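You operate a simulated robot arm through the tools that you are given. There is no shell and no other tool. Be economical: measure what you need, move in short steps, check, and stop when the job is done.

The job below is to be done with a simulated two-armed robot. You get a single attempt, and the scene is never put back.

TASK
Put the scrub pad on the middle of the bench. Put the bottle from the top shelf of the store cart on the upper shelf of the far open bay. Pick up the standard filter from the top shelf of the store cart with one hand, pass it to the other hand and put it on the upper shelf of the near open bay. Open the rings drawer, fetch the steel pan and set it in the inside of the rings drawer, then shut the drawer. Put the glass jar from the top of the table with the round lid on the clear pane there. Close the jugs cupboard door. Put the spanner from the bench edge beside the balance on the top of the pump table. The order is free. Set down upright: bottle, filter, glass jar.

Only the result counts: the job must be done as asked and must still hold three seconds after the hand-in. Knocking over, shifting, dropping, spilling or breaking anything else fails it. Lids that push on must go on centred and level and be pressed home; caps that screw on are set level and turned clockwise until they are tight.

THE ROBOT
Two 7-joint arms with two-finger grippers on one trunk, on a base that drives. Base frame: it is fixed to the floor where the robot stands at the start and does not move with it; the origin is under the middle of the robot, x ahead of it, y to its left, z up. Readings come in mm, rad, newtons and seconds.
The left shoulder is at the start at [60, 123, 995], the right one opposite. With the tool pointing down near the work surface each hand reaches from about 200 to 760 mm from the robot's upright axis, wherever it stands, measured 20 degrees to its own side. Places, roughly: bottle [500, 0, 750]; clear pane (15x10x1 cm) [-1000, -100, 700]; filter [750, 0, 750]; glass jar [-1250, -250, 750]; inside of the rings drawer [2900, 2200, 700]; jugs cupboard door [-600, 2600, 400]; middle of the bench [500, 2300, 900]; rings drawer [2900, 2200, 800]; scrub pad (8x6x5 cm) [600, 0, 800]; spanner (19x9x3 cm) [-900, 2300, 900]; steel pan (13x10x5 cm) [1100, 0, 700]; top of the pump table [3000, 5000, 900]; upper shelf of the far open bay [-100, 2100, 400]; upper shelf of the near open bay [500, 2100, 400]. Payload 1.47 kg a hand.
The TCP of each hand is the grasp point between the finger pads, 16 mm short of the fingertips. In the tool frame z runs along the fingers and y along their closing line. Largest opening 87 mm; the body of the gripper starts 55 mm behind the TCP.
Orientation is that of the tool frame in the base frame, as a unit quaternion [x, y, z, w]. With the fingers straight down and closing along the base's y, the tool's x points along the base's -x, its y along +y and its z along -z.

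THE INTERFACE
- The arms move only by the tool move_arm. It takes "left_deltas", "right_deltas" or both (then of equal length, played together; a hand with none holds still); each is a list of rows, each an object of numbers (a shift or turn left out is 0, a gripper value left out holds the last): "dx", "dy", "dz": the shift along the base's x, y, z in units of 300 mm (1.0 is 300 mm); "wx", "wy", "wz": the turn, a rotation vector about the base's x, y, z in units of 45 degrees (1.0 is 45 degrees). In form: [{"dx": .., "dy": .., "dz": .., "wx": .., "wy": .., "wz": ..}, ...]. A call has 1 to 10 rows; each row is the pose to reach, as a shift and turn from the pose commanded when the call began. "left_claw" and "right_claw" are, for a hand that has rows, the gripper command, from -1 (shut) to 1 (fully open), values between in proportion, set as the call begins (left out, the last holds). A call with a number of a shift or a turn outside -1 to 1 is refused whole. Each row takes 0.2 s and may step no farther than 50 mm and 0.15 rad from the row before; otherwise, or with a gripper value out of range, the whole call is refused. A pose out of reach is approached as far as the arm can. The call stops where the force on the tool passes 40 N (or 10 N more than at its start, if that is more) or the arm is blocked; 0.2 s more then pass. Each finger travels about 153 mm/s and halts on what it meets, pressing with about 28 N; the grip force reading is that of the motor and also rises with nothing between the fingers. The clock runs only during rows and for 0.2 s after the last one: add rows that repeat a pose to give the fingers time. The reply holds the time, the measured pose of the TCP, the force on the tool along the base axes, the opening and the grip force, in the units named above and with some noise, with the torque about the TCP (base axes, N m) and any sound that the robot's microphone picked up.
- Cameras (640 x 400 px; columns grow to the right, rows downward): "scene" is now at [29.2, -50.8, 1526]; the picture's right is [-0.93, -0.37, 0.00], its down [-0.35, 0.86, -0.36] and it looks along [0.14, -0.34, -0.93] (base axes); focal length 214 px, centre (320, 200). "left" rides on the left gripper at [73, -12, -90] in its tool frame; the picture's right is [0.16, 0.99, 0.00], its down [-0.72, 0.12, -0.68] and it looks along [-0.67, 0.11, 0.73] (tool axes); focal length 247 px, centre (320, 200). "right" rides on the right gripper at [73, 12, -90] in its tool frame; the picture's right is [-0.16, 0.99, 0.00], its down [-0.72, -0.12, -0.68] and it looks along [-0.67, -0.11, 0.73] (tool axes); focal length 247 px, centre (320, 200). There is no depth. A picture from a camera that has moved, and an enlarged one, comes with that camera's place and axes in the base frame and with its lens.
- get_image(camera): a new picture of that camera. No time passes.
- move_column(by): slides the trunk up (or, below 0, down) by that many mm; the arms and the scene camera ride with it, the base frame stays. It gives what a move gives, with no picture.
- roll_base(legs): drives the robot by 1 to 6 legs, each [ahead, left, turn to the left] in mm, mm and rad, along the robot's own axes; the way and the turn of a leg run together, so that a leg with both is an arc; at most 1500 mm and 3.142 rad a leg. The arms and the cameras ride along, it lands a little off, and it stops where it bumps. It gives what a move gives.
- aim_head(pan, tilt): turns the head with the scene camera to pan (to the left, within 2.094 rad either way) and tilt (down, from -0.506 to 1.204), counted from straight ahead of the robot. It gives what a move gives.
- zoom(camera, box): a new picture of the part [left, top, right, bottom] of that camera's present view, enlarged. No time passes.
- job_done(): hands the job in; it is judged then, once.

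Go step by step. Nothing tells you exact positions but the pictures and the camera data: compare them with the known pose of the tool, close in by small moves and look again before you grip or let go. The budget is 483 turns and 226 pictures, counting those below and the enlarged ones. Unless the task says otherwise, let go and move clear before handing in.

The tools are called after "Request:" as a command line: name --argument value ..., lists and objects as JSON in quotes. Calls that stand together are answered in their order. move_arm: Moves the arms, as the interface text tells. Its arguments: {"type":"object","properties":{"left_deltas":{"type":"array"},"left_claw":{"type":"number"},"right_deltas":{"type":"array"},"right_claw":{"type":"number"}},"required":[]} The other tools are called the same way: move_column (by) slides the trunk up or down; roll_base (legs) drives the base; aim_head (pan, tilt) turns the head that bears the scene camera; get_image (camera) takes a picture; zoom (camera, box) takes an enlarged picture of a part of a camera's view; job_done () hands the job in.

At the start:

```text
clock: 0.0
left_tcp_pos: [596.5, 278.6, 1077.3]
left_orientation: [0.0, 1.0, 0.001, -0.001]
left_contact_force: [0.4, 0.1, -0.1]
left_torque: [0.0, 0.0, -0.03]
left_width: 87.0
left_finger_force: 0.2
right_tcp_pos: [472.2, -254.3, 1126.1]
right_orientation: [0.0, 1.0, 0.0, 0.0]
right_contact_force: [1.1, -0.7, -0.7]
right_torque: [-0.02, 0.0, 0.0]
right_width: 87.0
right_finger_force: 0.0
trunk travel left (down, up): [-150.0, 80.0]
robot x, y, heading: [-1.1, -2.7, 0.001]
head pan, tilt: [-1.189, 1.201]
```

scene: 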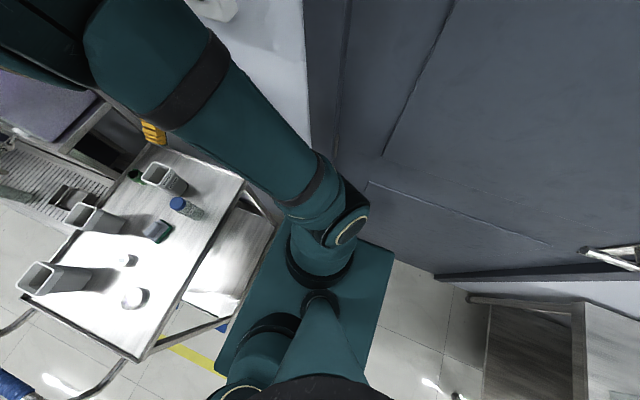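
right: 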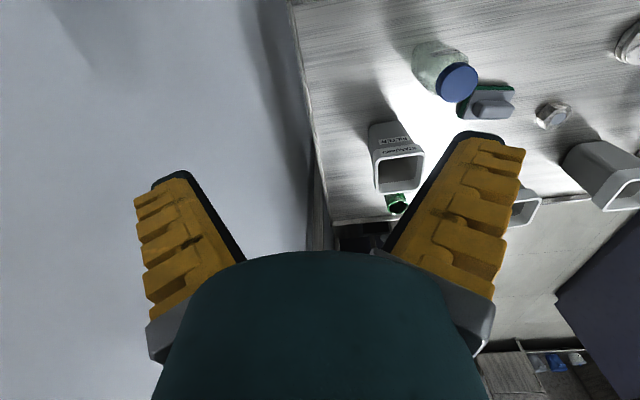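
left: 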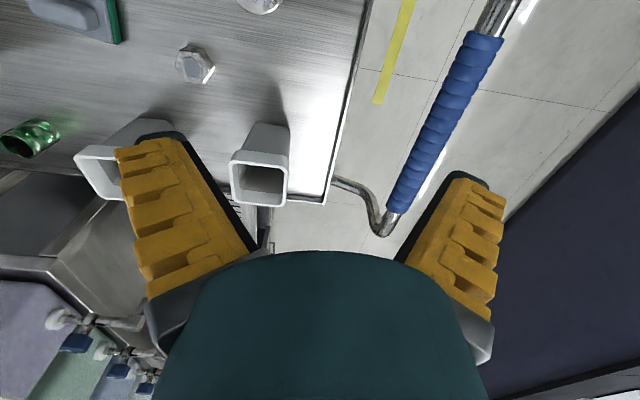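

I see the store cart in front of the robot with bottles, filter boxes and a scrub pad. I'll look straight ahead with the head first.

Request:
aim_head --pan 0 --tilt 0.9

Request:
get_image --camera "scene"

```text
clock: 1.4
left_tcp_pos: [597.5, 278.2, 1076.7]
left_orientation: [0.001, 1.0, 0.0, 0.0]
left_contact_force: [0.0, -0.3, 0.1]
left_torque: [-0.04, 0.02, 0.02]
left_width: 86.9
left_finger_force: 0.0
right_tcp_pos: [472.6, -254.2, 1125.0]
right_orientation: [0.0, 1.0, -0.001, 0.0]
right_contact_force: [0.2, 0.4, 0.2]
right_torque: [-0.01, -0.04, -0.02]
right_width: 86.8
right_finger_force: 0.0
trunk travel left (down, up): [-150.0, 80.0]
robot x, y, heading: [0.4, 3.5, 0.0]
head pan, tilt: [0.0, 0.901]
```

```text
222 pictures are left
camera scene: at [83.8, 1.0, 1545.8], right [0.0, -1.0, 0.0], down [-0.78, 0.0, -0.62], along [0.62, 0.0, -0.78], focal length 214 px, centre (320, 200)
```

scene: 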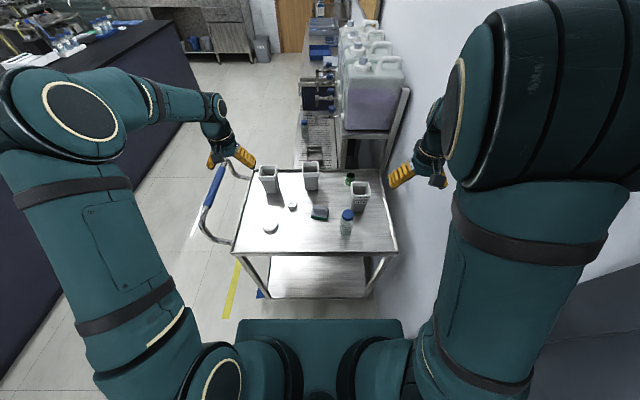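

The cart is ahead with three square white boxes, a jar/bottle with a blue cap, the scrub pad and smaller things. I'll zoom in to read labels and take more wide views.

Request:
zoom --camera "scene" --box '[220, 100, 420, 300]'

Request:
zoom --camera "right" --box '[300, 0, 640, 240]'

Request:
zoom --camera "left" --box '[0, 0, 340, 240]'

```text
2.00 times, centred on (320, 200) of scene
camera zoom: at [83.8, 1.0, 1545.8], right [0.0, -1.0, 0.0], down [-0.78, 0.0, -0.62], along [0.62, 0.0, -0.78], focal length 429 px, centre (320, 200)
```

zoom: 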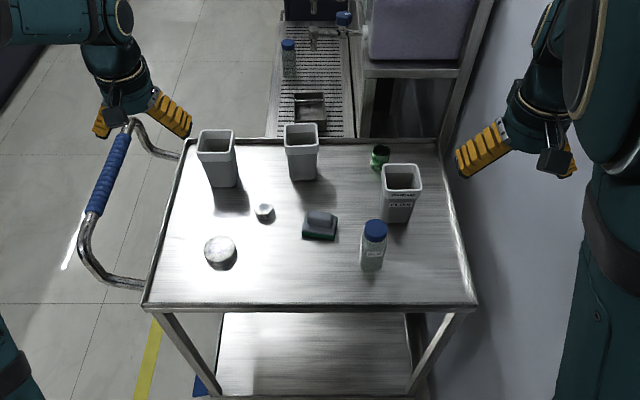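

```text
1.67 times, centred on (470, 120) of right
camera zoom: at [398.8, -242.5, 1215.7], right [0.16, 0.99, 0.0], down [0.72, -0.12, 0.68], along [0.67, -0.11, -0.73], focal length 412 px, centre (70, 333)
```

zoom: 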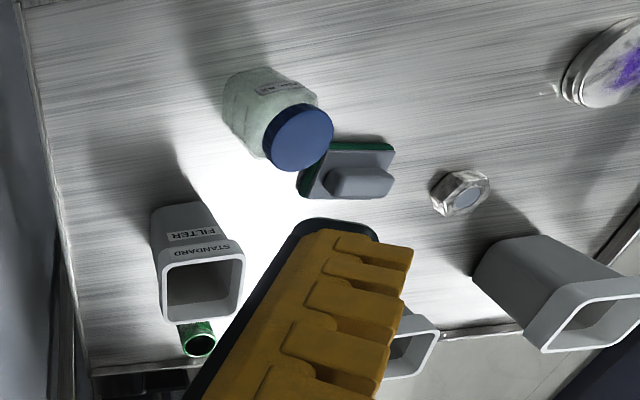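

```text
1.67 times, centred on (170, 120) of left
camera zoom: at [525.4, 265.9, 1167.3], right [-0.16, 0.99, 0.0], down [0.72, 0.12, 0.68], along [0.67, 0.11, -0.73], focal length 412 px, centre (570, 333)
```

zoom: 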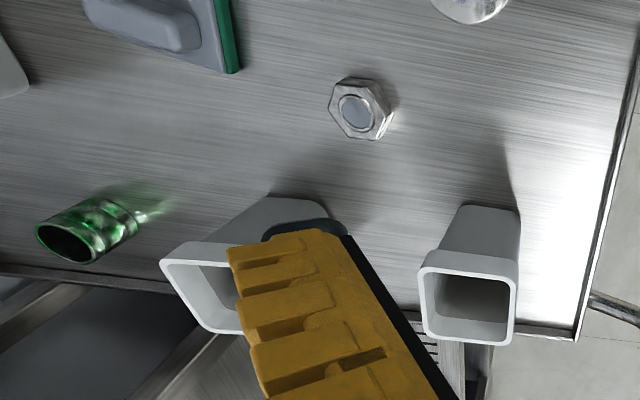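

The standard filter is the box by the wall (about [640,-159], top z≈914); the cart top is at about z≈800. Next I survey the rest of the room.

Request:
aim_head --pan 0 --tilt 0.3

Request:
get_image --camera "scene"

Request:
aim_head --pan 1.0 --tilt 0.4

Request:
get_image --camera "scene"

Request:
aim_head --pan 2.0 --tilt 0.4

Request:
get_image --camera "scene"

Request:
aim_head --pan -2.09 --tilt 0.5

Request:
get_image --camera "scene"

```text
clock: 2.4
left_tcp_pos: [597.0, 277.5, 1076.7]
left_orientation: [0.0, 1.0, 0.001, 0.0]
left_contact_force: [-0.3, 0.0, 0.6]
left_torque: [0.01, -0.02, -0.02]
left_width: 87.0
left_finger_force: 0.2
right_tcp_pos: [472.3, -253.9, 1124.1]
right_orientation: [0.0, 1.0, 0.0, 0.0]
right_contact_force: [0.3, -0.1, 0.3]
right_torque: [-0.04, 0.0, 0.01]
right_width: 86.7
right_finger_force: 0.0
trunk travel left (down, up): [-150.0, 80.0]
robot x, y, heading: [-0.6, 2.6, -0.003]
head pan, tilt: [0.0, 0.3]
```

```text
218 pictures are left
camera scene: at [101.7, 1.1, 1598.0], right [0.0, -1.0, 0.0], down [-0.3, 0.0, -0.95], along [0.95, 0.0, -0.3], focal length 214 px, centre (320, 200)
```

scene: 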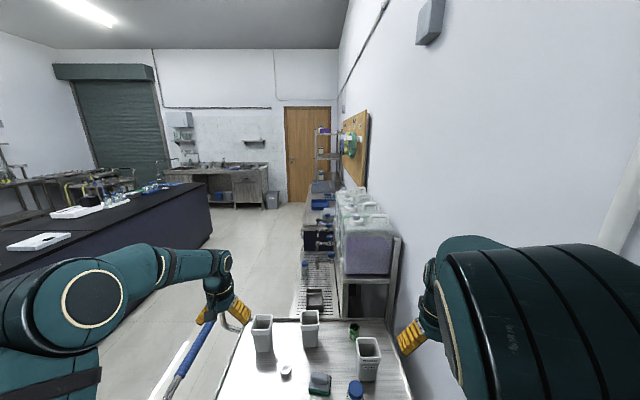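

```text
clock: 3.7
left_tcp_pos: [596.9, 277.1, 1076.8]
left_orientation: [0.0, 1.0, 0.0, 0.0]
left_contact_force: [0.1, 0.5, -0.7]
left_torque: [-0.03, -0.02, -0.02]
left_width: 87.0
left_finger_force: 0.1
right_tcp_pos: [472.3, -253.6, 1124.4]
right_orientation: [0.0, 1.0, 0.001, 0.001]
right_contact_force: [-0.1, 0.2, 0.9]
right_torque: [-0.01, 0.0, 0.0]
right_width: 87.1
right_finger_force: 0.1
trunk travel left (down, up): [-150.0, 80.0]
robot x, y, heading: [-0.4, 0.6, 0.002]
head pan, tilt: [1.0, 0.4]
```

```text
217 pictures are left
camera scene: at [58.4, 79.0, 1588.8], right [0.84, -0.54, 0.0], down [-0.21, -0.33, -0.92], along [0.5, 0.77, -0.39], focal length 214 px, centre (320, 200)
```

scene: 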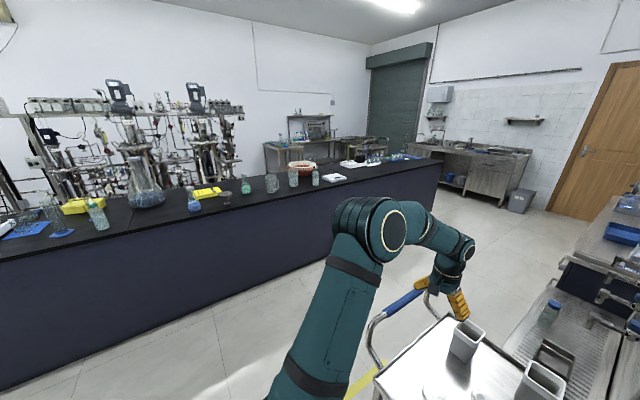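

```text
clock: 4.9
left_tcp_pos: [595.9, 278.7, 1077.5]
left_orientation: [-0.001, 1.0, 0.001, 0.0]
left_contact_force: [-0.1, -0.3, -0.3]
left_torque: [0.01, -0.01, 0.03]
left_width: 87.1
left_finger_force: 0.1
right_tcp_pos: [471.3, -253.8, 1125.3]
right_orientation: [0.0, 1.0, -0.001, 0.0]
right_contact_force: [-0.7, -0.1, 0.2]
right_torque: [0.04, -0.01, 0.01]
right_width: 87.0
right_finger_force: 0.2
trunk travel left (down, up): [-150.0, 80.0]
robot x, y, heading: [-4.4, 0.1, 0.0]
head pan, tilt: [2.0, 0.4]
```

```text
216 pictures are left
camera scene: at [-30.2, 85.3, 1588.8], right [0.91, 0.42, 0.0], down [0.16, -0.35, -0.92], along [-0.38, 0.84, -0.39], focal length 214 px, centre (320, 200)
```

scene: 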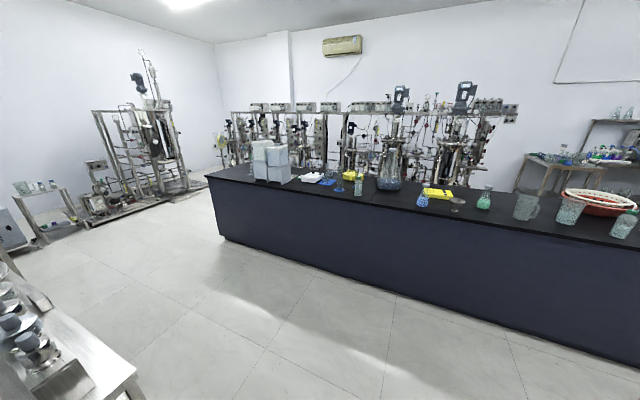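

```text
clock: 8.3
left_tcp_pos: [597.6, 277.4, 1077.9]
left_orientation: [0.0, 1.0, 0.0, 0.0]
left_contact_force: [-0.4, -0.3, 0.1]
left_torque: [0.02, 0.04, -0.01]
left_width: 86.8
left_finger_force: 0.1
right_tcp_pos: [472.0, -254.4, 1125.6]
right_orientation: [-0.001, 1.0, 0.0, 0.001]
right_contact_force: [0.2, 0.1, -0.8]
right_torque: [-0.02, -0.01, -0.01]
right_width: 87.0
right_finger_force: 0.1
trunk travel left (down, up): [-150.0, 80.0]
robot x, y, heading: [0.1, 0.9, 0.001]
head pan, tilt: [-2.089, 0.499]
```

```text
215 pictures are left
camera scene: at [-36.8, -77.9, 1579.7], right [-0.87, 0.5, 0.0], down [0.24, 0.42, -0.88], along [-0.43, -0.76, -0.48], focal length 214 px, centre (320, 200)
```

scene: 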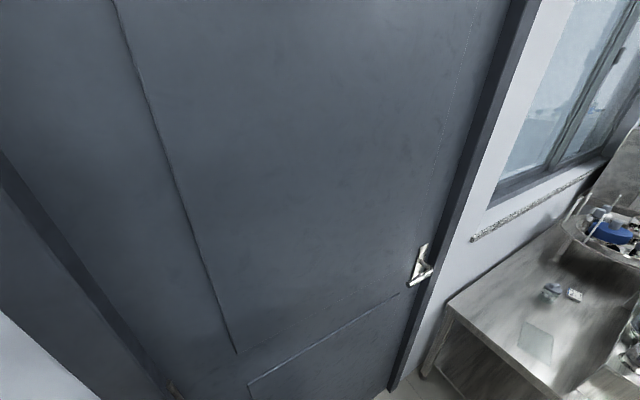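

The bench front on this side is plain, so bays and drawer are probably on its far side; the jar table is behind me (front edge x≈-730). I'll draw the arms in a bit, then turn left to view the table behind.

Request:
move_arm --left_deltas '[{"dx": -0.15}, {"dx": -0.3}, {"dx": -0.45}, {"dx": -0.6}, {"dx": -0.7, "dz": 0.05}]' --right_deltas '[{"dx": -0.1}, {"dx": -0.2}, {"dx": -0.3}, {"dx": -0.3}, {"dx": -0.3}]'

Request:
aim_head --pan 1.0 --tilt 0.6

Request:
roll_base --legs '[[0, 0, 1.571]]'

Request:
get_image --camera "scene"

```text
clock: 9.5
left_tcp_pos: [383.9, 277.5, 1092.3]
left_orientation: [-0.001, 1.0, 0.0, 0.0]
left_contact_force: [0.1, -0.3, 0.8]
left_torque: [-0.01, 0.0, -0.04]
left_width: 87.2
left_finger_force: 0.1
right_tcp_pos: [381.2, -255.9, 1126.0]
right_orientation: [0.0, 1.0, 0.0, 0.001]
right_contact_force: [-0.2, -0.5, 0.3]
right_torque: [-0.02, 0.0, 0.02]
right_width: 87.0
right_finger_force: 0.0
trunk travel left (down, up): [-150.0, 80.0]
robot x, y, heading: [-1.2, -1.0, -0.001]
head pan, tilt: [-2.089, 0.499]
```

```text
clock: 12.1
left_tcp_pos: [386.8, 277.3, 1092.0]
left_orientation: [0.0, 1.0, 0.0, -0.001]
left_contact_force: [-0.3, 0.1, 0.3]
left_torque: [0.03, 0.01, 0.0]
left_width: 86.9
left_finger_force: 0.1
right_tcp_pos: [381.8, -254.5, 1124.0]
right_orientation: [0.0, 1.0, 0.0, 0.001]
right_contact_force: [-0.7, -0.4, 0.0]
right_torque: [0.01, -0.01, 0.02]
right_width: 87.0
right_finger_force: 0.1
trunk travel left (down, up): [-150.0, 80.0]
robot x, y, heading: [0.7, -2.8, -0.004]
head pan, tilt: [1.0, 0.6]
```

```text
clock: 16.4
left_tcp_pos: [-279.9, 386.6, 1091.9]
left_orientation: [0.707, -0.707, 0.0, 0.0]
left_contact_force: [0.2, -0.7, 0.1]
left_torque: [0.0, -0.01, 0.03]
left_width: 86.9
left_finger_force: 0.0
right_tcp_pos: [254.1, 383.3, 1125.7]
right_orientation: [0.708, -0.707, 0.001, 0.0]
right_contact_force: [0.0, -0.4, -1.3]
right_torque: [-0.01, -0.03, 0.0]
right_width: 87.0
right_finger_force: 0.2
trunk travel left (down, up): [-150.0, 80.0]
robot x, y, heading: [0.9, -4.3, 1.574]
head pan, tilt: [1.0, 0.6]
```

```text
214 pictures are left
camera scene: at [-76.3, 58.6, 1570.6], right [0.54, 0.84, 0.0], down [0.48, -0.3, -0.83], along [-0.7, 0.44, -0.56], focal length 214 px, centre (320, 200)
```

scene: 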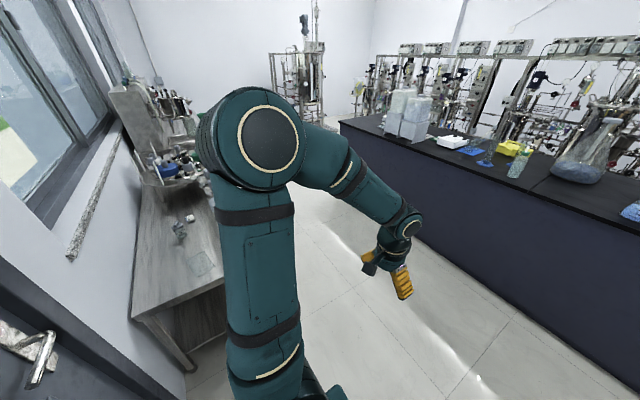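

The table is behind as expected with the pane near its front. I turn the rest of the way and look at it.

Request:
roll_base --legs '[[0, 0, 1.571]]'

Request:
aim_head --pan 0.1 --tilt 0.7

Request:
get_image --camera "scene"

Request:
zoom --camera "scene" --box '[240, 100, 400, 200]'

```text
clock: 20.6
left_tcp_pos: [-392.0, -263.7, 1091.2]
left_orientation: [1.0, -0.01, 0.003, 0.003]
left_contact_force: [0.2, 0.3, 0.9]
left_torque: [0.0, 0.0, 0.0]
left_width: 86.9
left_finger_force: 0.0
right_tcp_pos: [-382.4, 266.9, 1123.2]
right_orientation: [1.0, -0.005, 0.001, 0.002]
right_contact_force: [-0.2, 0.5, -0.3]
right_torque: [0.0, -0.01, 0.02]
right_width: 87.0
right_finger_force: 0.1
trunk travel left (down, up): [-150.0, 80.0]
robot x, y, heading: [-2.2, -1.2, 3.129]
head pan, tilt: [1.0, 0.6]
stopped in leg 1: the robot was blocked; the commanded pose is now the measured one
```

```text
clock: 21.8
left_tcp_pos: [-392.6, -264.3, 1091.1]
left_orientation: [1.0, -0.007, 0.003, 0.003]
left_contact_force: [0.4, 0.3, 0.6]
left_torque: [-0.03, -0.02, 0.01]
left_width: 86.8
left_finger_force: 0.1
right_tcp_pos: [-382.2, 265.2, 1121.4]
right_orientation: [1.0, -0.004, 0.002, 0.002]
right_contact_force: [0.5, 0.5, 1.0]
right_torque: [0.02, 0.01, -0.01]
right_width: 86.8
right_finger_force: 0.1
trunk travel left (down, up): [-150.0, 80.0]
robot x, y, heading: [-2.9, 2.1, 3.135]
head pan, tilt: [0.099, 0.7]
```

```text
213 pictures are left
camera scene: at [-100.9, 3.9, 1561.7], right [-0.09, 1.0, -0.01], down [0.64, 0.05, -0.76], along [-0.76, -0.07, -0.65], focal length 214 px, centre (320, 200)
```

scene: 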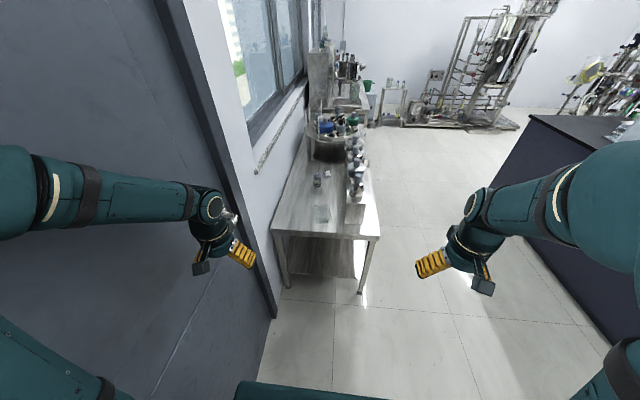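

```text
4.00 times, centred on (320, 150) of scene
camera zoom: at [-100.9, 3.9, 1561.7], right [-0.09, 1.0, -0.01], down [0.64, 0.05, -0.76], along [-0.76, -0.07, -0.65], focal length 858 px, centre (320, 400)
```

zoom: 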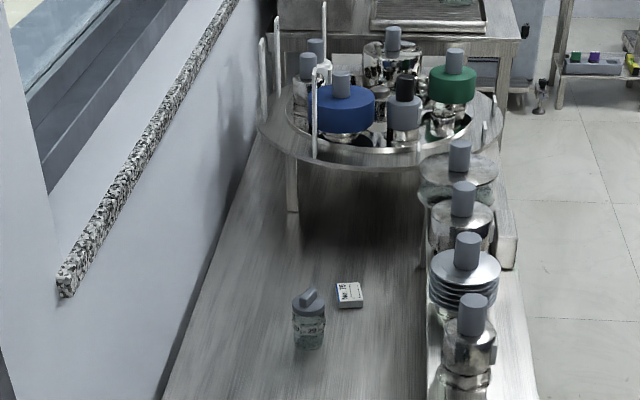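

The jar sits near [-1200,-116], the pane near [-980,-70]. I move sideways away from the door and then up to the table.

Request:
roll_base --legs '[[0, -110, 0], [400, 0, 0.006]]'

Request:
aim_head --pan 0.3 --tilt 0.9

Request:
get_image --camera "scene"

Request:
get_image --camera "left"

```text
clock: 25.5
left_tcp_pos: [-788.0, -162.9, 1090.6]
left_orientation: [1.0, -0.003, 0.001, 0.0]
left_contact_force: [-0.9, 0.6, 0.2]
left_torque: [0.0, -0.03, -0.01]
left_width: 87.3
left_finger_force: 0.0
right_tcp_pos: [-782.3, 367.4, 1124.2]
right_orientation: [1.0, 0.0, 0.001, -0.001]
right_contact_force: [0.5, 0.1, 0.2]
right_torque: [-0.03, -0.01, 0.02]
right_width: 87.1
right_finger_force: 0.0
trunk travel left (down, up): [-150.0, 80.0]
robot x, y, heading: [-401.3, 112.7, 3.141]
head pan, tilt: [0.099, 0.7]
```

```text
clock: 26.2
left_tcp_pos: [-788.5, -163.1, 1091.4]
left_orientation: [1.0, -0.004, 0.002, 0.0]
left_contact_force: [-0.6, 0.2, -0.3]
left_torque: [-0.01, -0.01, -0.01]
left_width: 87.1
left_finger_force: 0.0
right_tcp_pos: [-782.1, 367.5, 1124.3]
right_orientation: [1.0, -0.001, 0.0, 0.0]
right_contact_force: [0.0, 0.4, 0.7]
right_torque: [-0.02, 0.0, 0.03]
right_width: 87.0
right_finger_force: 0.1
trunk travel left (down, up): [-150.0, 80.0]
robot x, y, heading: [-397.6, 113.5, 3.14]
head pan, tilt: [0.3, 0.901]
```

```text
211 pictures are left
camera scene: at [-483.8, 91.3, 1545.9], right [-0.29, 0.96, 0.0], down [0.75, 0.23, -0.62], along [-0.59, -0.18, -0.78], focal length 214 px, centre (320, 200)
```

scene: 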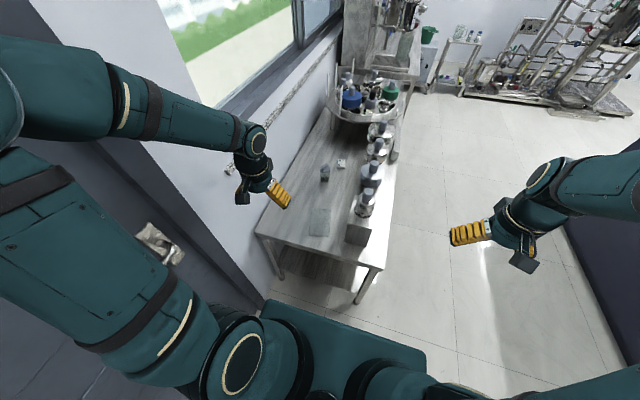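

```text
210 pictures are left
camera left: at [-713.9, -152.3, 1181.5], right [0.15, -0.99, 0.0], down [-0.73, -0.11, 0.68], along [-0.67, -0.1, -0.74], focal length 247 px, centre (320, 200)
```

left: 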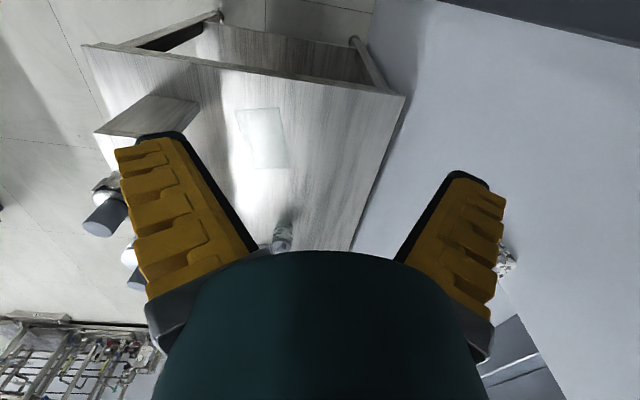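

Jar is about [-1265,-125], table z≈700, pane centre ≈[-994,-67]. I drive in 150 mm more and bring the left hand nearer the jar for a close look.

Request:
roll_base --legs '[[150, 0, 0]]'

Request:
move_arm --left_deltas '[{"dx": -0.1, "dz": -0.1}, {"dx": -0.2, "dz": -0.2}, {"dx": -0.3, "dz": -0.3}, {"dx": -0.4, "dz": -0.4}, {"dx": -0.45, "dz": -0.5, "dy": 0.1}]' --left_claw 1

Request:
get_image --camera "left"

Request:
aim_head --pan 0.3 --tilt 0.8

Request:
zoom --camera "scene" --box '[240, 120, 400, 220]'

```text
clock: 27.6
left_tcp_pos: [-937.9, -164.4, 1090.5]
left_orientation: [1.0, -0.003, 0.003, 0.0]
left_contact_force: [-0.1, 0.2, 0.0]
left_torque: [0.0, -0.05, 0.0]
left_width: 86.8
left_finger_force: 0.1
right_tcp_pos: [-934.1, 368.3, 1124.2]
right_orientation: [1.0, -0.001, 0.001, 0.0]
right_contact_force: [-0.3, 0.5, -0.2]
right_torque: [-0.03, -0.01, 0.0]
right_width: 87.1
right_finger_force: 0.1
trunk travel left (down, up): [-150.0, 80.0]
robot x, y, heading: [-547.6, 111.3, 3.141]
head pan, tilt: [0.3, 0.901]
```

```text
clock: 28.8
left_tcp_pos: [-1074.9, -132.6, 940.7]
left_orientation: [1.0, -0.003, 0.001, 0.001]
left_contact_force: [0.2, 0.3, 0.0]
left_torque: [0.01, -0.03, 0.01]
left_width: 86.8
left_finger_force: 0.2
right_tcp_pos: [-932.5, 369.5, 1123.1]
right_orientation: [1.0, -0.001, 0.002, 0.001]
right_contact_force: [0.3, 0.6, 0.3]
right_torque: [-0.02, -0.01, 0.0]
right_width: 87.1
right_finger_force: 0.1
trunk travel left (down, up): [-150.0, 80.0]
robot x, y, heading: [-547.9, 113.3, 3.14]
head pan, tilt: [0.3, 0.901]
```

```text
209 pictures are left
camera left: at [-1000.8, -121.0, 1031.0], right [0.15, -0.99, 0.0], down [-0.73, -0.11, 0.68], along [-0.67, -0.1, -0.74], focal length 247 px, centre (320, 200)
```

left: 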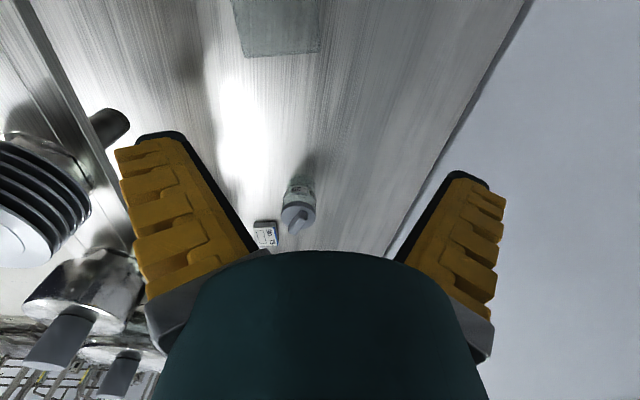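

```text
clock: 29.4
left_tcp_pos: [-1073.3, -133.4, 941.1]
left_orientation: [1.0, -0.003, 0.002, 0.0]
left_contact_force: [1.0, 0.3, 0.7]
left_torque: [0.04, 0.01, 0.0]
left_width: 87.2
left_finger_force: 0.2
right_tcp_pos: [-932.4, 367.4, 1124.9]
right_orientation: [1.0, 0.0, 0.0, 0.0]
right_contact_force: [-0.3, 0.5, 0.3]
right_torque: [-0.01, 0.0, -0.02]
right_width: 86.8
right_finger_force: 0.1
trunk travel left (down, up): [-150.0, 80.0]
robot x, y, heading: [-549.0, 115.8, 3.144]
head pan, tilt: [0.3, 0.799]
```

```text
4.00 times, centred on (320, 170) of scene
camera zoom: at [-638.8, 89.7, 1553.7], right [-0.3, 0.96, 0.0], down [0.69, 0.21, -0.7], along [-0.67, -0.21, -0.72], focal length 858 px, centre (320, 320)
```

zoom: 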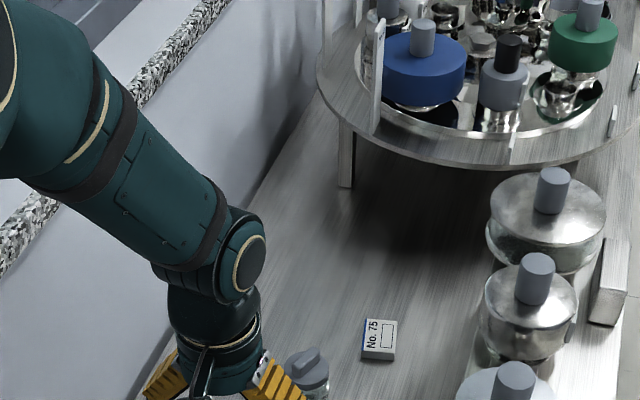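

Jar at ≈[-1270,-127] with its knob top near z≈805. I go above it and descend part way, then look.

Request:
move_arm --left_deltas '[{"dx": -0.15}, {"dx": -0.3}, {"dx": -0.45}, {"dx": -0.6, "dy": 0.02}, {"dx": -0.653, "dy": 0.02, "dz": -0.1}, {"dx": -0.653, "dy": 0.02, "dz": -0.2}, {"dx": -0.653, "dy": 0.02, "dz": -0.3}]'

Request:
get_image --camera "left"

Request:
zoom --camera "scene" --box '[240, 120, 400, 220]'

```text
clock: 31.1
left_tcp_pos: [-1267.9, -127.3, 849.1]
left_orientation: [1.0, -0.003, 0.003, 0.0]
left_contact_force: [0.0, 0.1, 0.3]
left_torque: [0.01, -0.04, -0.02]
left_width: 87.2
left_finger_force: 0.1
right_tcp_pos: [-933.1, 366.5, 1123.8]
right_orientation: [1.0, 0.0, 0.0, 0.001]
right_contact_force: [-0.3, -0.5, 1.1]
right_torque: [0.01, -0.03, -0.03]
right_width: 87.5
right_finger_force: 0.0
trunk travel left (down, up): [-150.0, 80.0]
robot x, y, heading: [-550.9, 115.4, 3.142]
head pan, tilt: [0.3, 0.799]
```

```text
207 pictures are left
camera left: at [-1194.6, -116.8, 940.1], right [0.15, -0.99, 0.0], down [-0.73, -0.11, 0.68], along [-0.67, -0.1, -0.74], focal length 247 px, centre (320, 200)
```

left: 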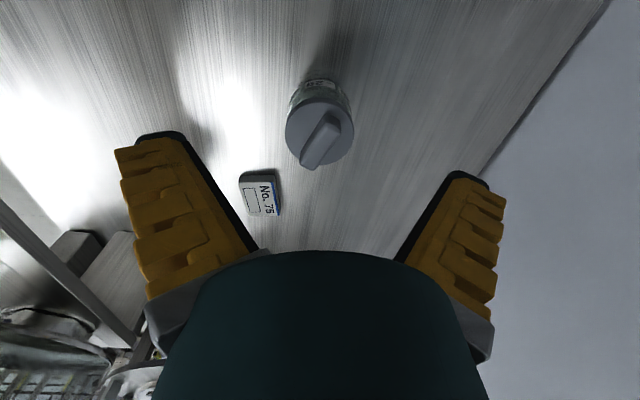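

```text
4.00 times, centred on (320, 170) of scene
camera zoom: at [-639.6, 89.5, 1553.7], right [-0.3, 0.96, 0.0], down [0.69, 0.21, -0.7], along [-0.67, -0.21, -0.72], focal length 858 px, centre (320, 320)
```

zoom: 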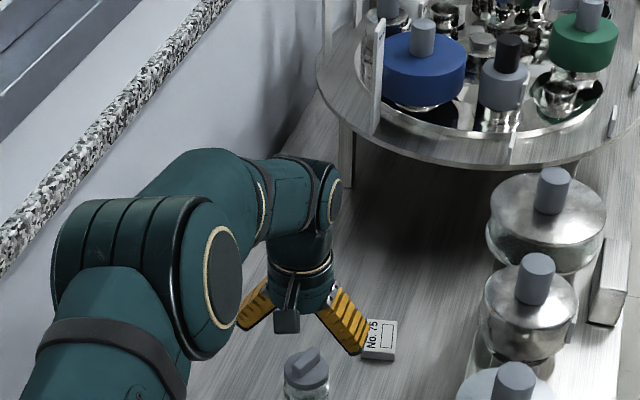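

Aligned within a few mm. I descend around the jar and close.

Request:
move_arm --left_deltas '[{"dx": -0.013, "dz": -0.1}, {"dx": -0.013, "dz": -0.2}, {"dx": -0.013, "dz": -0.3}]'

Request:
get_image --camera "left"

```text
clock: 31.9
left_tcp_pos: [-1271.1, -127.1, 758.8]
left_orientation: [1.0, -0.004, 0.002, 0.0]
left_contact_force: [0.7, -0.7, -0.6]
left_torque: [-0.02, 0.0, 0.01]
left_width: 87.0
left_finger_force: 0.0
right_tcp_pos: [-933.4, 366.9, 1125.8]
right_orientation: [1.0, -0.001, 0.0, 0.0]
right_contact_force: [-0.9, -0.2, 1.1]
right_torque: [0.03, 0.02, 0.03]
right_width: 86.8
right_finger_force: 0.1
trunk travel left (down, up): [-150.0, 80.0]
robot x, y, heading: [-549.4, 112.2, 3.14]
head pan, tilt: [0.3, 0.799]
```

```text
205 pictures are left
camera left: at [-1198.1, -116.6, 850.3], right [0.15, -0.99, 0.0], down [-0.73, -0.11, 0.68], along [-0.67, -0.1, -0.74], focal length 247 px, centre (320, 200)
```

left: 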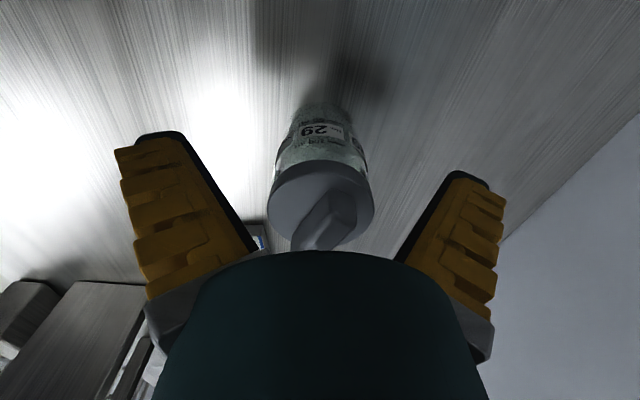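

Lid top is at about 772, so I can go lower, then grip.

Request:
move_arm --left_deltas '[{"dz": -0.055}, {"dz": -0.055}]'

Request:
move_arm --left_deltas '[{"dz": 0}, {"dz": 0}, {"dz": 0}]' --left_claw -1

Request:
move_arm --left_deltas '[{"dz": 0.04}, {"dz": 0.1}]'

Request:
get_image --camera "left"

Request:
zoom --camera "scene" --box '[240, 130, 400, 230]'

```text
clock: 32.5
left_tcp_pos: [-1271.1, -126.9, 744.6]
left_orientation: [1.0, -0.004, 0.001, -0.001]
left_contact_force: [-0.2, -0.7, -0.2]
left_torque: [0.04, 0.01, -0.01]
left_width: 87.0
left_finger_force: 0.1
right_tcp_pos: [-931.7, 367.0, 1126.1]
right_orientation: [1.0, -0.001, 0.0, 0.0]
right_contact_force: [-0.1, -0.8, 0.2]
right_torque: [-0.01, 0.01, -0.05]
right_width: 87.0
right_finger_force: 0.1
trunk travel left (down, up): [-150.0, 80.0]
robot x, y, heading: [-547.7, 113.6, 3.142]
head pan, tilt: [0.3, 0.799]
```

```text
clock: 33.2
left_tcp_pos: [-1272.2, -127.5, 744.3]
left_orientation: [1.0, -0.004, 0.001, -0.001]
left_contact_force: [0.8, -0.1, 0.6]
left_torque: [-0.06, 0.02, 0.01]
left_width: 50.2
left_finger_force: 28.0
right_tcp_pos: [-932.4, 366.3, 1125.7]
right_orientation: [1.0, -0.001, 0.0, 0.0]
right_contact_force: [-0.4, -0.2, -0.4]
right_torque: [0.01, -0.04, 0.04]
right_width: 87.0
right_finger_force: 0.1
trunk travel left (down, up): [-150.0, 80.0]
robot x, y, heading: [-548.9, 114.4, 3.14]
head pan, tilt: [0.3, 0.799]
heard: snap
```

```text
clock: 33.9
left_tcp_pos: [-1271.1, -126.6, 773.2]
left_orientation: [1.0, -0.003, 0.002, 0.0]
left_contact_force: [-0.4, 0.2, -2.1]
left_torque: [0.01, -0.01, -0.03]
left_width: 50.1
left_finger_force: 28.0
right_tcp_pos: [-931.2, 368.1, 1124.5]
right_orientation: [1.0, -0.001, 0.0, 0.0]
right_contact_force: [-0.4, -0.3, 0.5]
right_torque: [-0.01, 0.0, -0.01]
right_width: 87.1
right_finger_force: 0.1
trunk travel left (down, up): [-150.0, 80.0]
robot x, y, heading: [-550.5, 114.9, 3.139]
head pan, tilt: [0.3, 0.799]
```

```text
204 pictures are left
camera left: at [-1198.2, -116.0, 864.5], right [0.15, -0.99, 0.0], down [-0.73, -0.11, 0.68], along [-0.67, -0.1, -0.74], focal length 247 px, centre (320, 200)
```

left: 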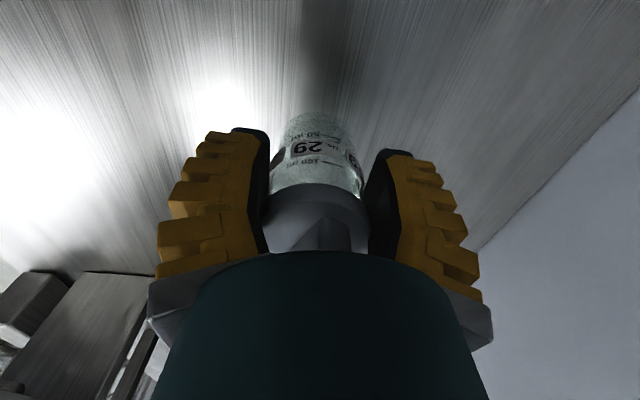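

```text
4.00 times, centred on (320, 180) of scene
camera zoom: at [-638.9, 89.9, 1553.8], right [-0.29, 0.96, 0.0], down [0.68, 0.21, -0.7], along [-0.67, -0.21, -0.72], focal length 858 px, centre (320, 280)
```

zoom: 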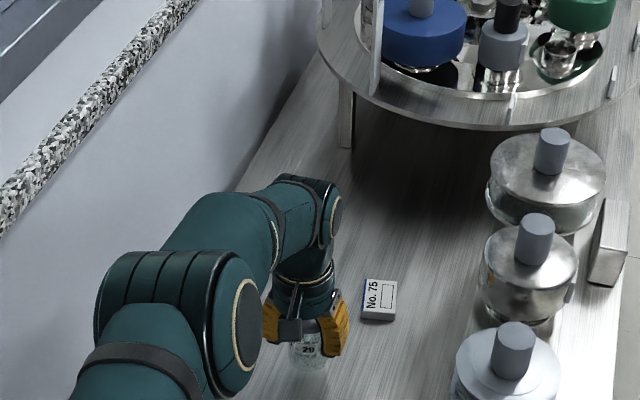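

The jar is lifted and held firmly (one "snap" was heard on gripping; the jar looks whole). I carry it above the pane and check.

Request:
move_arm --left_deltas '[{"dz": 0.1}, {"dz": 0.1, "dx": 0.15, "dy": 0.05}, {"dz": 0.1, "dx": 0.3, "dy": 0.1}, {"dz": 0.1, "dx": 0.45, "dy": 0.15}, {"dz": 0.1, "dx": 0.6, "dy": 0.2}, {"dz": 0.1, "dx": 0.75, "dy": 0.2}, {"dz": 0.1, "dx": 0.85, "dy": 0.2}, {"dz": 0.1, "dx": 0.923, "dy": 0.2}, {"dz": 0.1, "dx": 0.923, "dy": 0.2}]'

Request:
get_image --camera "left"

Request:
aim_head --pan 0.4 --tilt 1.1

Request:
zoom --camera "scene" --box '[220, 100, 420, 225]'

```text
clock: 35.9
left_tcp_pos: [-995.2, -66.5, 805.0]
left_orientation: [1.0, -0.004, 0.002, 0.0]
left_contact_force: [0.2, -0.3, -2.1]
left_torque: [0.01, -0.01, -0.02]
left_width: 49.6
left_finger_force: 27.5
right_tcp_pos: [-933.7, 367.7, 1124.9]
right_orientation: [1.0, 0.0, 0.0, -0.001]
right_contact_force: [-0.2, 0.7, 0.2]
right_torque: [0.02, 0.03, 0.05]
right_width: 86.9
right_finger_force: 0.1
trunk travel left (down, up): [-150.0, 80.0]
robot x, y, heading: [-550.2, 116.6, 3.145]
head pan, tilt: [0.3, 0.799]
```

```text
202 pictures are left
camera left: at [-921.6, -56.2, 894.6], right [0.15, -0.99, 0.0], down [-0.73, -0.11, 0.68], along [-0.67, -0.1, -0.74], focal length 247 px, centre (320, 200)
```

left: 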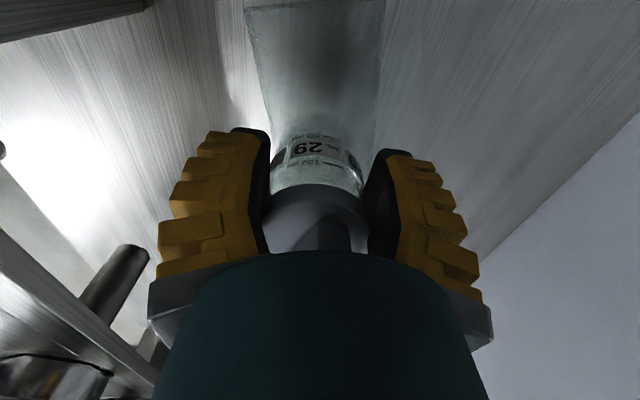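

```text
clock: 36.6
left_tcp_pos: [-995.4, -66.6, 804.4]
left_orientation: [1.0, -0.004, 0.002, 0.0]
left_contact_force: [-0.1, 0.5, -1.8]
left_torque: [-0.01, -0.01, -0.04]
left_width: 49.7
left_finger_force: 27.8
right_tcp_pos: [-933.0, 367.0, 1125.6]
right_orientation: [1.0, -0.001, 0.0, 0.001]
right_contact_force: [-0.5, 0.3, -0.4]
right_torque: [0.02, 0.06, 0.0]
right_width: 86.7
right_finger_force: 0.0
trunk travel left (down, up): [-150.0, 80.0]
robot x, y, heading: [-548.9, 110.4, 3.136]
head pan, tilt: [0.4, 1.1]
```

```text
3.20 times, centred on (320, 162) of scene
camera zoom: at [-620.2, 89.1, 1532.0], right [-0.39, 0.92, 0.0], down [0.82, 0.35, -0.45], along [-0.42, -0.18, -0.89], focal length 686 px, centre (320, 320)
```

zoom: 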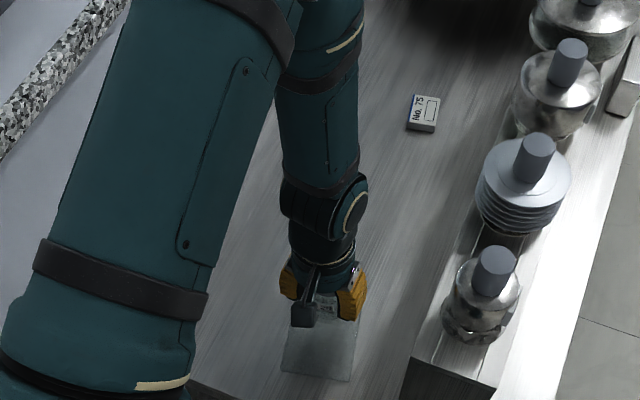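

The pane centre refines to about [-1003,-57]. I shift slightly and lower until contact.

Request:
move_arm --left_deltas '[{"dx": -0.027, "dy": 0.03}, {"dx": -0.027, "dy": 0.03, "dz": -0.08}, {"dx": -0.027, "dy": 0.03, "dz": -0.155}, {"dx": -0.027, "dy": 0.03, "dz": -0.155}]'

Request:
get_image --camera "left"

```text
clock: 37.6
left_tcp_pos: [-1003.3, -56.8, 757.9]
left_orientation: [1.0, -0.004, 0.001, 0.0]
left_contact_force: [-0.3, -0.2, -1.8]
left_torque: [-0.02, 0.0, 0.0]
left_width: 49.2
left_finger_force: 28.4
right_tcp_pos: [-931.4, 366.7, 1124.8]
right_orientation: [1.0, -0.001, 0.0, 0.001]
right_contact_force: [-0.6, -0.4, -0.8]
right_torque: [0.01, 0.03, 0.01]
right_width: 87.2
right_finger_force: 0.1
trunk travel left (down, up): [-150.0, 80.0]
robot x, y, heading: [-547.1, 113.7, 3.146]
head pan, tilt: [0.4, 1.1]
```

```text
200 pictures are left
camera left: at [-929.6, -46.6, 848.2], right [0.15, -0.99, 0.0], down [-0.73, -0.11, 0.68], along [-0.67, -0.1, -0.74], focal length 247 px, centre (320, 200)
```

left: 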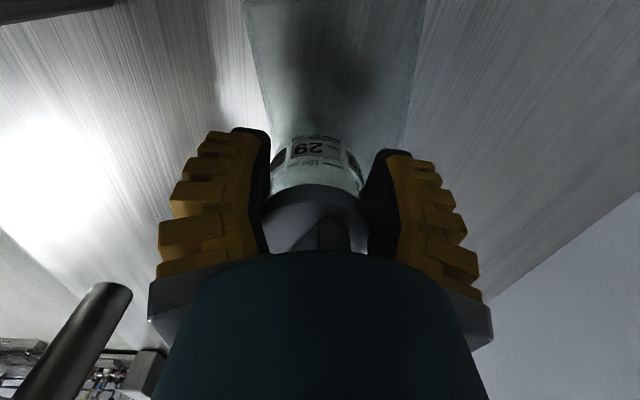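

The pane is slightly towards -y relative to the jar; I shift 7 mm and lower in small steps.

Request:
move_arm --left_deltas '[{"dy": -0.024}, {"dy": -0.024, "dz": -0.01}, {"dy": -0.024, "dz": -0.01}]'

Request:
move_arm --left_deltas '[{"dz": -0.01}, {"dz": -0.01}]'

```text
clock: 38.5
left_tcp_pos: [-1002.8, -64.9, 754.3]
left_orientation: [1.0, -0.003, 0.001, -0.001]
left_contact_force: [0.9, -0.4, -1.7]
left_torque: [0.02, -0.03, 0.01]
left_width: 49.2
left_finger_force: 28.5
right_tcp_pos: [-932.4, 366.6, 1124.2]
right_orientation: [1.0, -0.001, 0.001, 0.0]
right_contact_force: [0.4, 0.2, -0.6]
right_torque: [0.02, -0.03, 0.0]
right_width: 87.0
right_finger_force: 0.1
trunk travel left (down, up): [-150.0, 80.0]
robot x, y, heading: [-552.7, 114.0, 3.146]
head pan, tilt: [0.4, 1.1]
```

```text
clock: 39.0
left_tcp_pos: [-1002.5, -64.6, 753.3]
left_orientation: [1.0, -0.004, 0.002, 0.0]
left_contact_force: [5.9, -0.2, 13.0]
left_torque: [-0.01, 0.31, -0.01]
left_width: 48.8
left_finger_force: 28.2
right_tcp_pos: [-932.1, 367.6, 1124.6]
right_orientation: [1.0, -0.001, 0.0, 0.0]
right_contact_force: [0.6, -0.1, -0.5]
right_torque: [0.01, 0.0, 0.01]
right_width: 86.8
right_finger_force: 0.1
trunk travel left (down, up): [-150.0, 80.0]
robot x, y, heading: [-553.9, 112.3, 3.141]
head pan, tilt: [0.4, 1.1]
```

Contact with the pane is felt. I open and rise.

Request:
move_arm --left_deltas '[{"dz": 0}, {"dz": 0}, {"dz": 0}]' --left_claw 1

Request:
move_arm --left_deltas '[{"dz": 0.1}, {"dz": 0.2}, {"dz": 0.3}, {"dz": 0.45}, {"dz": 0.6}, {"dz": 0.75}, {"dz": 0.9}]'

Request:
get_image --camera "left"

```text
clock: 39.9
left_tcp_pos: [-1003.3, -65.9, 751.5]
left_orientation: [1.0, -0.004, 0.002, 0.0]
left_contact_force: [0.2, -0.6, 0.5]
left_torque: [0.05, -0.01, -0.01]
left_width: 87.3
left_finger_force: 0.0
right_tcp_pos: [-932.6, 366.8, 1126.1]
right_orientation: [1.0, -0.001, 0.0, 0.0]
right_contact_force: [-0.9, -0.1, -0.2]
right_torque: [-0.01, -0.06, 0.02]
right_width: 87.0
right_finger_force: 0.1
trunk travel left (down, up): [-150.0, 80.0]
robot x, y, heading: [-547.1, 108.5, 3.139]
head pan, tilt: [0.4, 1.1]
heard: snap
```

```text
clock: 41.5
left_tcp_pos: [-1001.7, -66.3, 1024.2]
left_orientation: [1.0, -0.004, 0.002, 0.0]
left_contact_force: [-0.1, 0.4, -0.1]
left_torque: [0.0, 0.02, -0.03]
left_width: 87.0
left_finger_force: 0.0
right_tcp_pos: [-931.9, 367.6, 1125.0]
right_orientation: [1.0, 0.0, 0.0, -0.001]
right_contact_force: [0.7, -0.5, -0.3]
right_torque: [0.0, -0.03, 0.0]
right_width: 86.8
right_finger_force: 0.0
trunk travel left (down, up): [-150.0, 80.0]
robot x, y, heading: [-551.6, 108.6, 3.141]
head pan, tilt: [0.4, 1.1]
```

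```text
199 pictures are left
camera left: at [-929.2, -54.7, 1113.9], right [0.15, -0.99, 0.0], down [-0.73, -0.11, 0.68], along [-0.67, -0.1, -0.74], focal length 247 px, centre (320, 200)
```

left: 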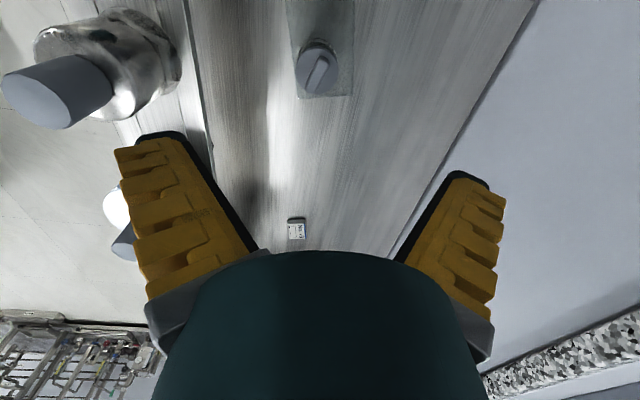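

The jar is on the pane. I draw the left arm in, back off and drive along to the bench's left end.

Request:
move_arm --left_deltas '[{"dx": 0.1, "dz": 0.15, "dy": -0.1}, {"dx": 0.2, "dz": 0.22, "dy": -0.25}, {"dx": 0.3, "dz": 0.25, "dy": -0.35}]' --right_deltas '[{"dx": 0.1}, {"dx": 0.1}, {"dx": 0.1}]'

Request:
roll_base --legs '[[-300, 0, 0], [0, -820, 0]]'

Request:
aim_head --pan -0.2 --tilt 0.4

Request:
get_image --camera "scene"

```text
refused: row 1 steps farther than a row can; nothing moved
```

```text
clock: 50.7
left_tcp_pos: [-703.3, 755.1, 1022.7]
left_orientation: [1.0, -0.005, 0.002, 0.0]
left_contact_force: [-0.2, 0.2, 0.7]
left_torque: [-0.01, 0.01, -0.01]
left_width: 87.0
left_finger_force: 0.1
right_tcp_pos: [-629.9, 1187.8, 1124.9]
right_orientation: [1.0, -0.003, 0.0, 0.0]
right_contact_force: [0.8, -0.7, -0.7]
right_torque: [0.04, 0.02, 0.01]
right_width: 86.8
right_finger_force: 0.0
trunk travel left (down, up): [-150.0, 80.0]
robot x, y, heading: [-247.8, 932.2, 3.135]
head pan, tilt: [0.4, 1.1]
```

```text
clock: 51.8
left_tcp_pos: [-701.6, 756.1, 1023.2]
left_orientation: [1.0, -0.006, 0.001, 0.0]
left_contact_force: [0.3, 0.9, -0.8]
left_torque: [0.03, -0.04, -0.01]
left_width: 86.9
left_finger_force: 0.1
right_tcp_pos: [-629.5, 1188.3, 1125.2]
right_orientation: [1.0, -0.003, 0.0, 0.0]
right_contact_force: [-0.2, 0.2, -0.2]
right_torque: [0.01, -0.01, -0.03]
right_width: 87.0
right_finger_force: 0.0
trunk travel left (down, up): [-150.0, 80.0]
robot x, y, heading: [-247.8, 932.3, 3.132]
head pan, tilt: [-0.201, 0.4]
```

```text
198 pictures are left
camera scene: at [-350.4, 951.4, 1588.8], right [0.2, 0.98, 0.0], down [0.38, -0.08, -0.92], along [-0.9, 0.19, -0.39], focal length 214 px, centre (320, 200)
```

scene: 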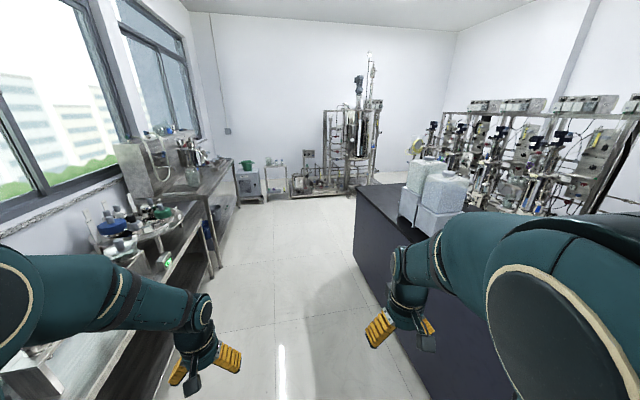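

Path is clear. I drive to x≈-2750, turn right to face +y, and look along the corridor behind the bench.

Request:
roll_base --legs '[[1250, 0, 0.003], [1250, 0, 0.003], [0, 0, -1.571]]'

Request:
aim_head --pan -0.5 --tilt 0.4

Request:
get_image --camera "scene"

```text
clock: 67.8
left_tcp_pos: [-2934.9, 1416.4, 1022.5]
left_orientation: [-0.704, 0.711, -0.001, -0.001]
left_contact_force: [-0.4, 0.3, -0.4]
left_torque: [0.0, 0.02, -0.02]
left_width: 87.1
left_finger_force: 0.0
right_tcp_pos: [-2503.9, 1341.5, 1126.1]
right_orientation: [-0.706, 0.708, 0.001, 0.0]
right_contact_force: [0.3, -0.1, 0.5]
right_torque: [0.0, -0.01, 0.02]
right_width: 86.9
right_finger_force: 0.0
trunk travel left (down, up): [-150.0, 80.0]
robot x, y, heading: [-2759.5, 964.0, 1.567]
head pan, tilt: [-0.201, 0.4]
```

```text
clock: 68.6
left_tcp_pos: [-2935.2, 1415.6, 1023.4]
left_orientation: [-0.703, 0.711, -0.002, -0.001]
left_contact_force: [-0.9, 1.0, -0.4]
left_torque: [-0.03, 0.02, -0.06]
left_width: 86.9
left_finger_force: 0.1
right_tcp_pos: [-2502.4, 1342.9, 1126.0]
right_orientation: [-0.706, 0.708, 0.0, 0.0]
right_contact_force: [0.4, -0.1, 0.3]
right_torque: [0.02, -0.02, -0.02]
right_width: 87.2
right_finger_force: 0.1
trunk travel left (down, up): [-150.0, 80.0]
robot x, y, heading: [-2759.1, 961.6, 1.566]
head pan, tilt: [-0.499, 0.4]
```

```text
197 pictures are left
camera scene: at [-2715.9, 1053.7, 1588.8], right [0.88, -0.48, 0.0], down [-0.19, -0.34, -0.92], along [0.44, 0.81, -0.39], focal length 214 px, centre (320, 200)
```

scene: 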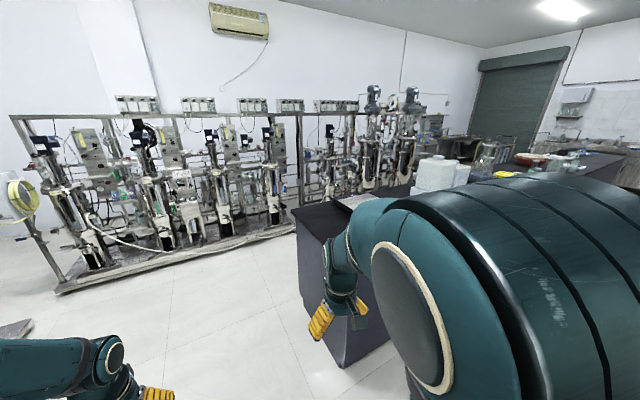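

The corridor behind the bench is about 1.3 m wide. I drive forward and turn right to face along it.

Request:
roll_base --legs '[[1000, 0, 0], [900, 0, 0], [0, 0, -1.571]]'

Request:
aim_head --pan 0 --tilt 0.3

Request:
get_image --camera "scene"

```text
clock: 82.0
left_tcp_pos: [-2303.0, 3031.3, 1022.4]
left_orientation: [0.005, 1.0, -0.001, -0.002]
left_contact_force: [0.5, 0.2, -0.6]
left_torque: [0.0, 0.02, -0.01]
left_width: 87.0
left_finger_force: 0.1
right_tcp_pos: [-2377.3, 2600.0, 1124.9]
right_orientation: [0.003, 1.0, -0.001, 0.001]
right_contact_force: [0.6, 0.6, -0.8]
right_torque: [0.01, -0.01, -0.01]
right_width: 86.7
right_finger_force: 0.0
trunk travel left (down, up): [-150.0, 80.0]
robot x, y, heading: [-2755.5, 2860.9, -0.006]
head pan, tilt: [-0.499, 0.4]
```

```text
clock: 82.9
left_tcp_pos: [-2302.8, 3032.5, 1021.5]
left_orientation: [0.006, 1.0, 0.0, -0.001]
left_contact_force: [0.2, 0.3, 0.0]
left_torque: [0.0, 0.0, -0.03]
left_width: 86.9
left_finger_force: 0.1
right_tcp_pos: [-2377.7, 2601.1, 1124.6]
right_orientation: [0.004, 1.0, 0.001, 0.0]
right_contact_force: [0.2, 0.1, 0.5]
right_torque: [-0.05, -0.02, 0.03]
right_width: 87.0
right_finger_force: 0.1
trunk travel left (down, up): [-150.0, 80.0]
robot x, y, heading: [-2759.0, 2857.3, -0.009]
head pan, tilt: [0.0, 0.3]
```

```text
196 pictures are left
camera scene: at [-2656.6, 2858.3, 1598.1], right [-0.01, -1.0, 0.0], down [-0.3, 0.0, -0.96], along [0.96, -0.01, -0.3], focal length 214 px, centre (320, 200)
```

scene: 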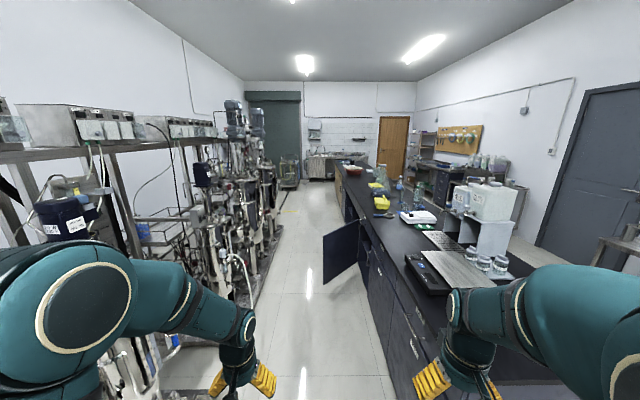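

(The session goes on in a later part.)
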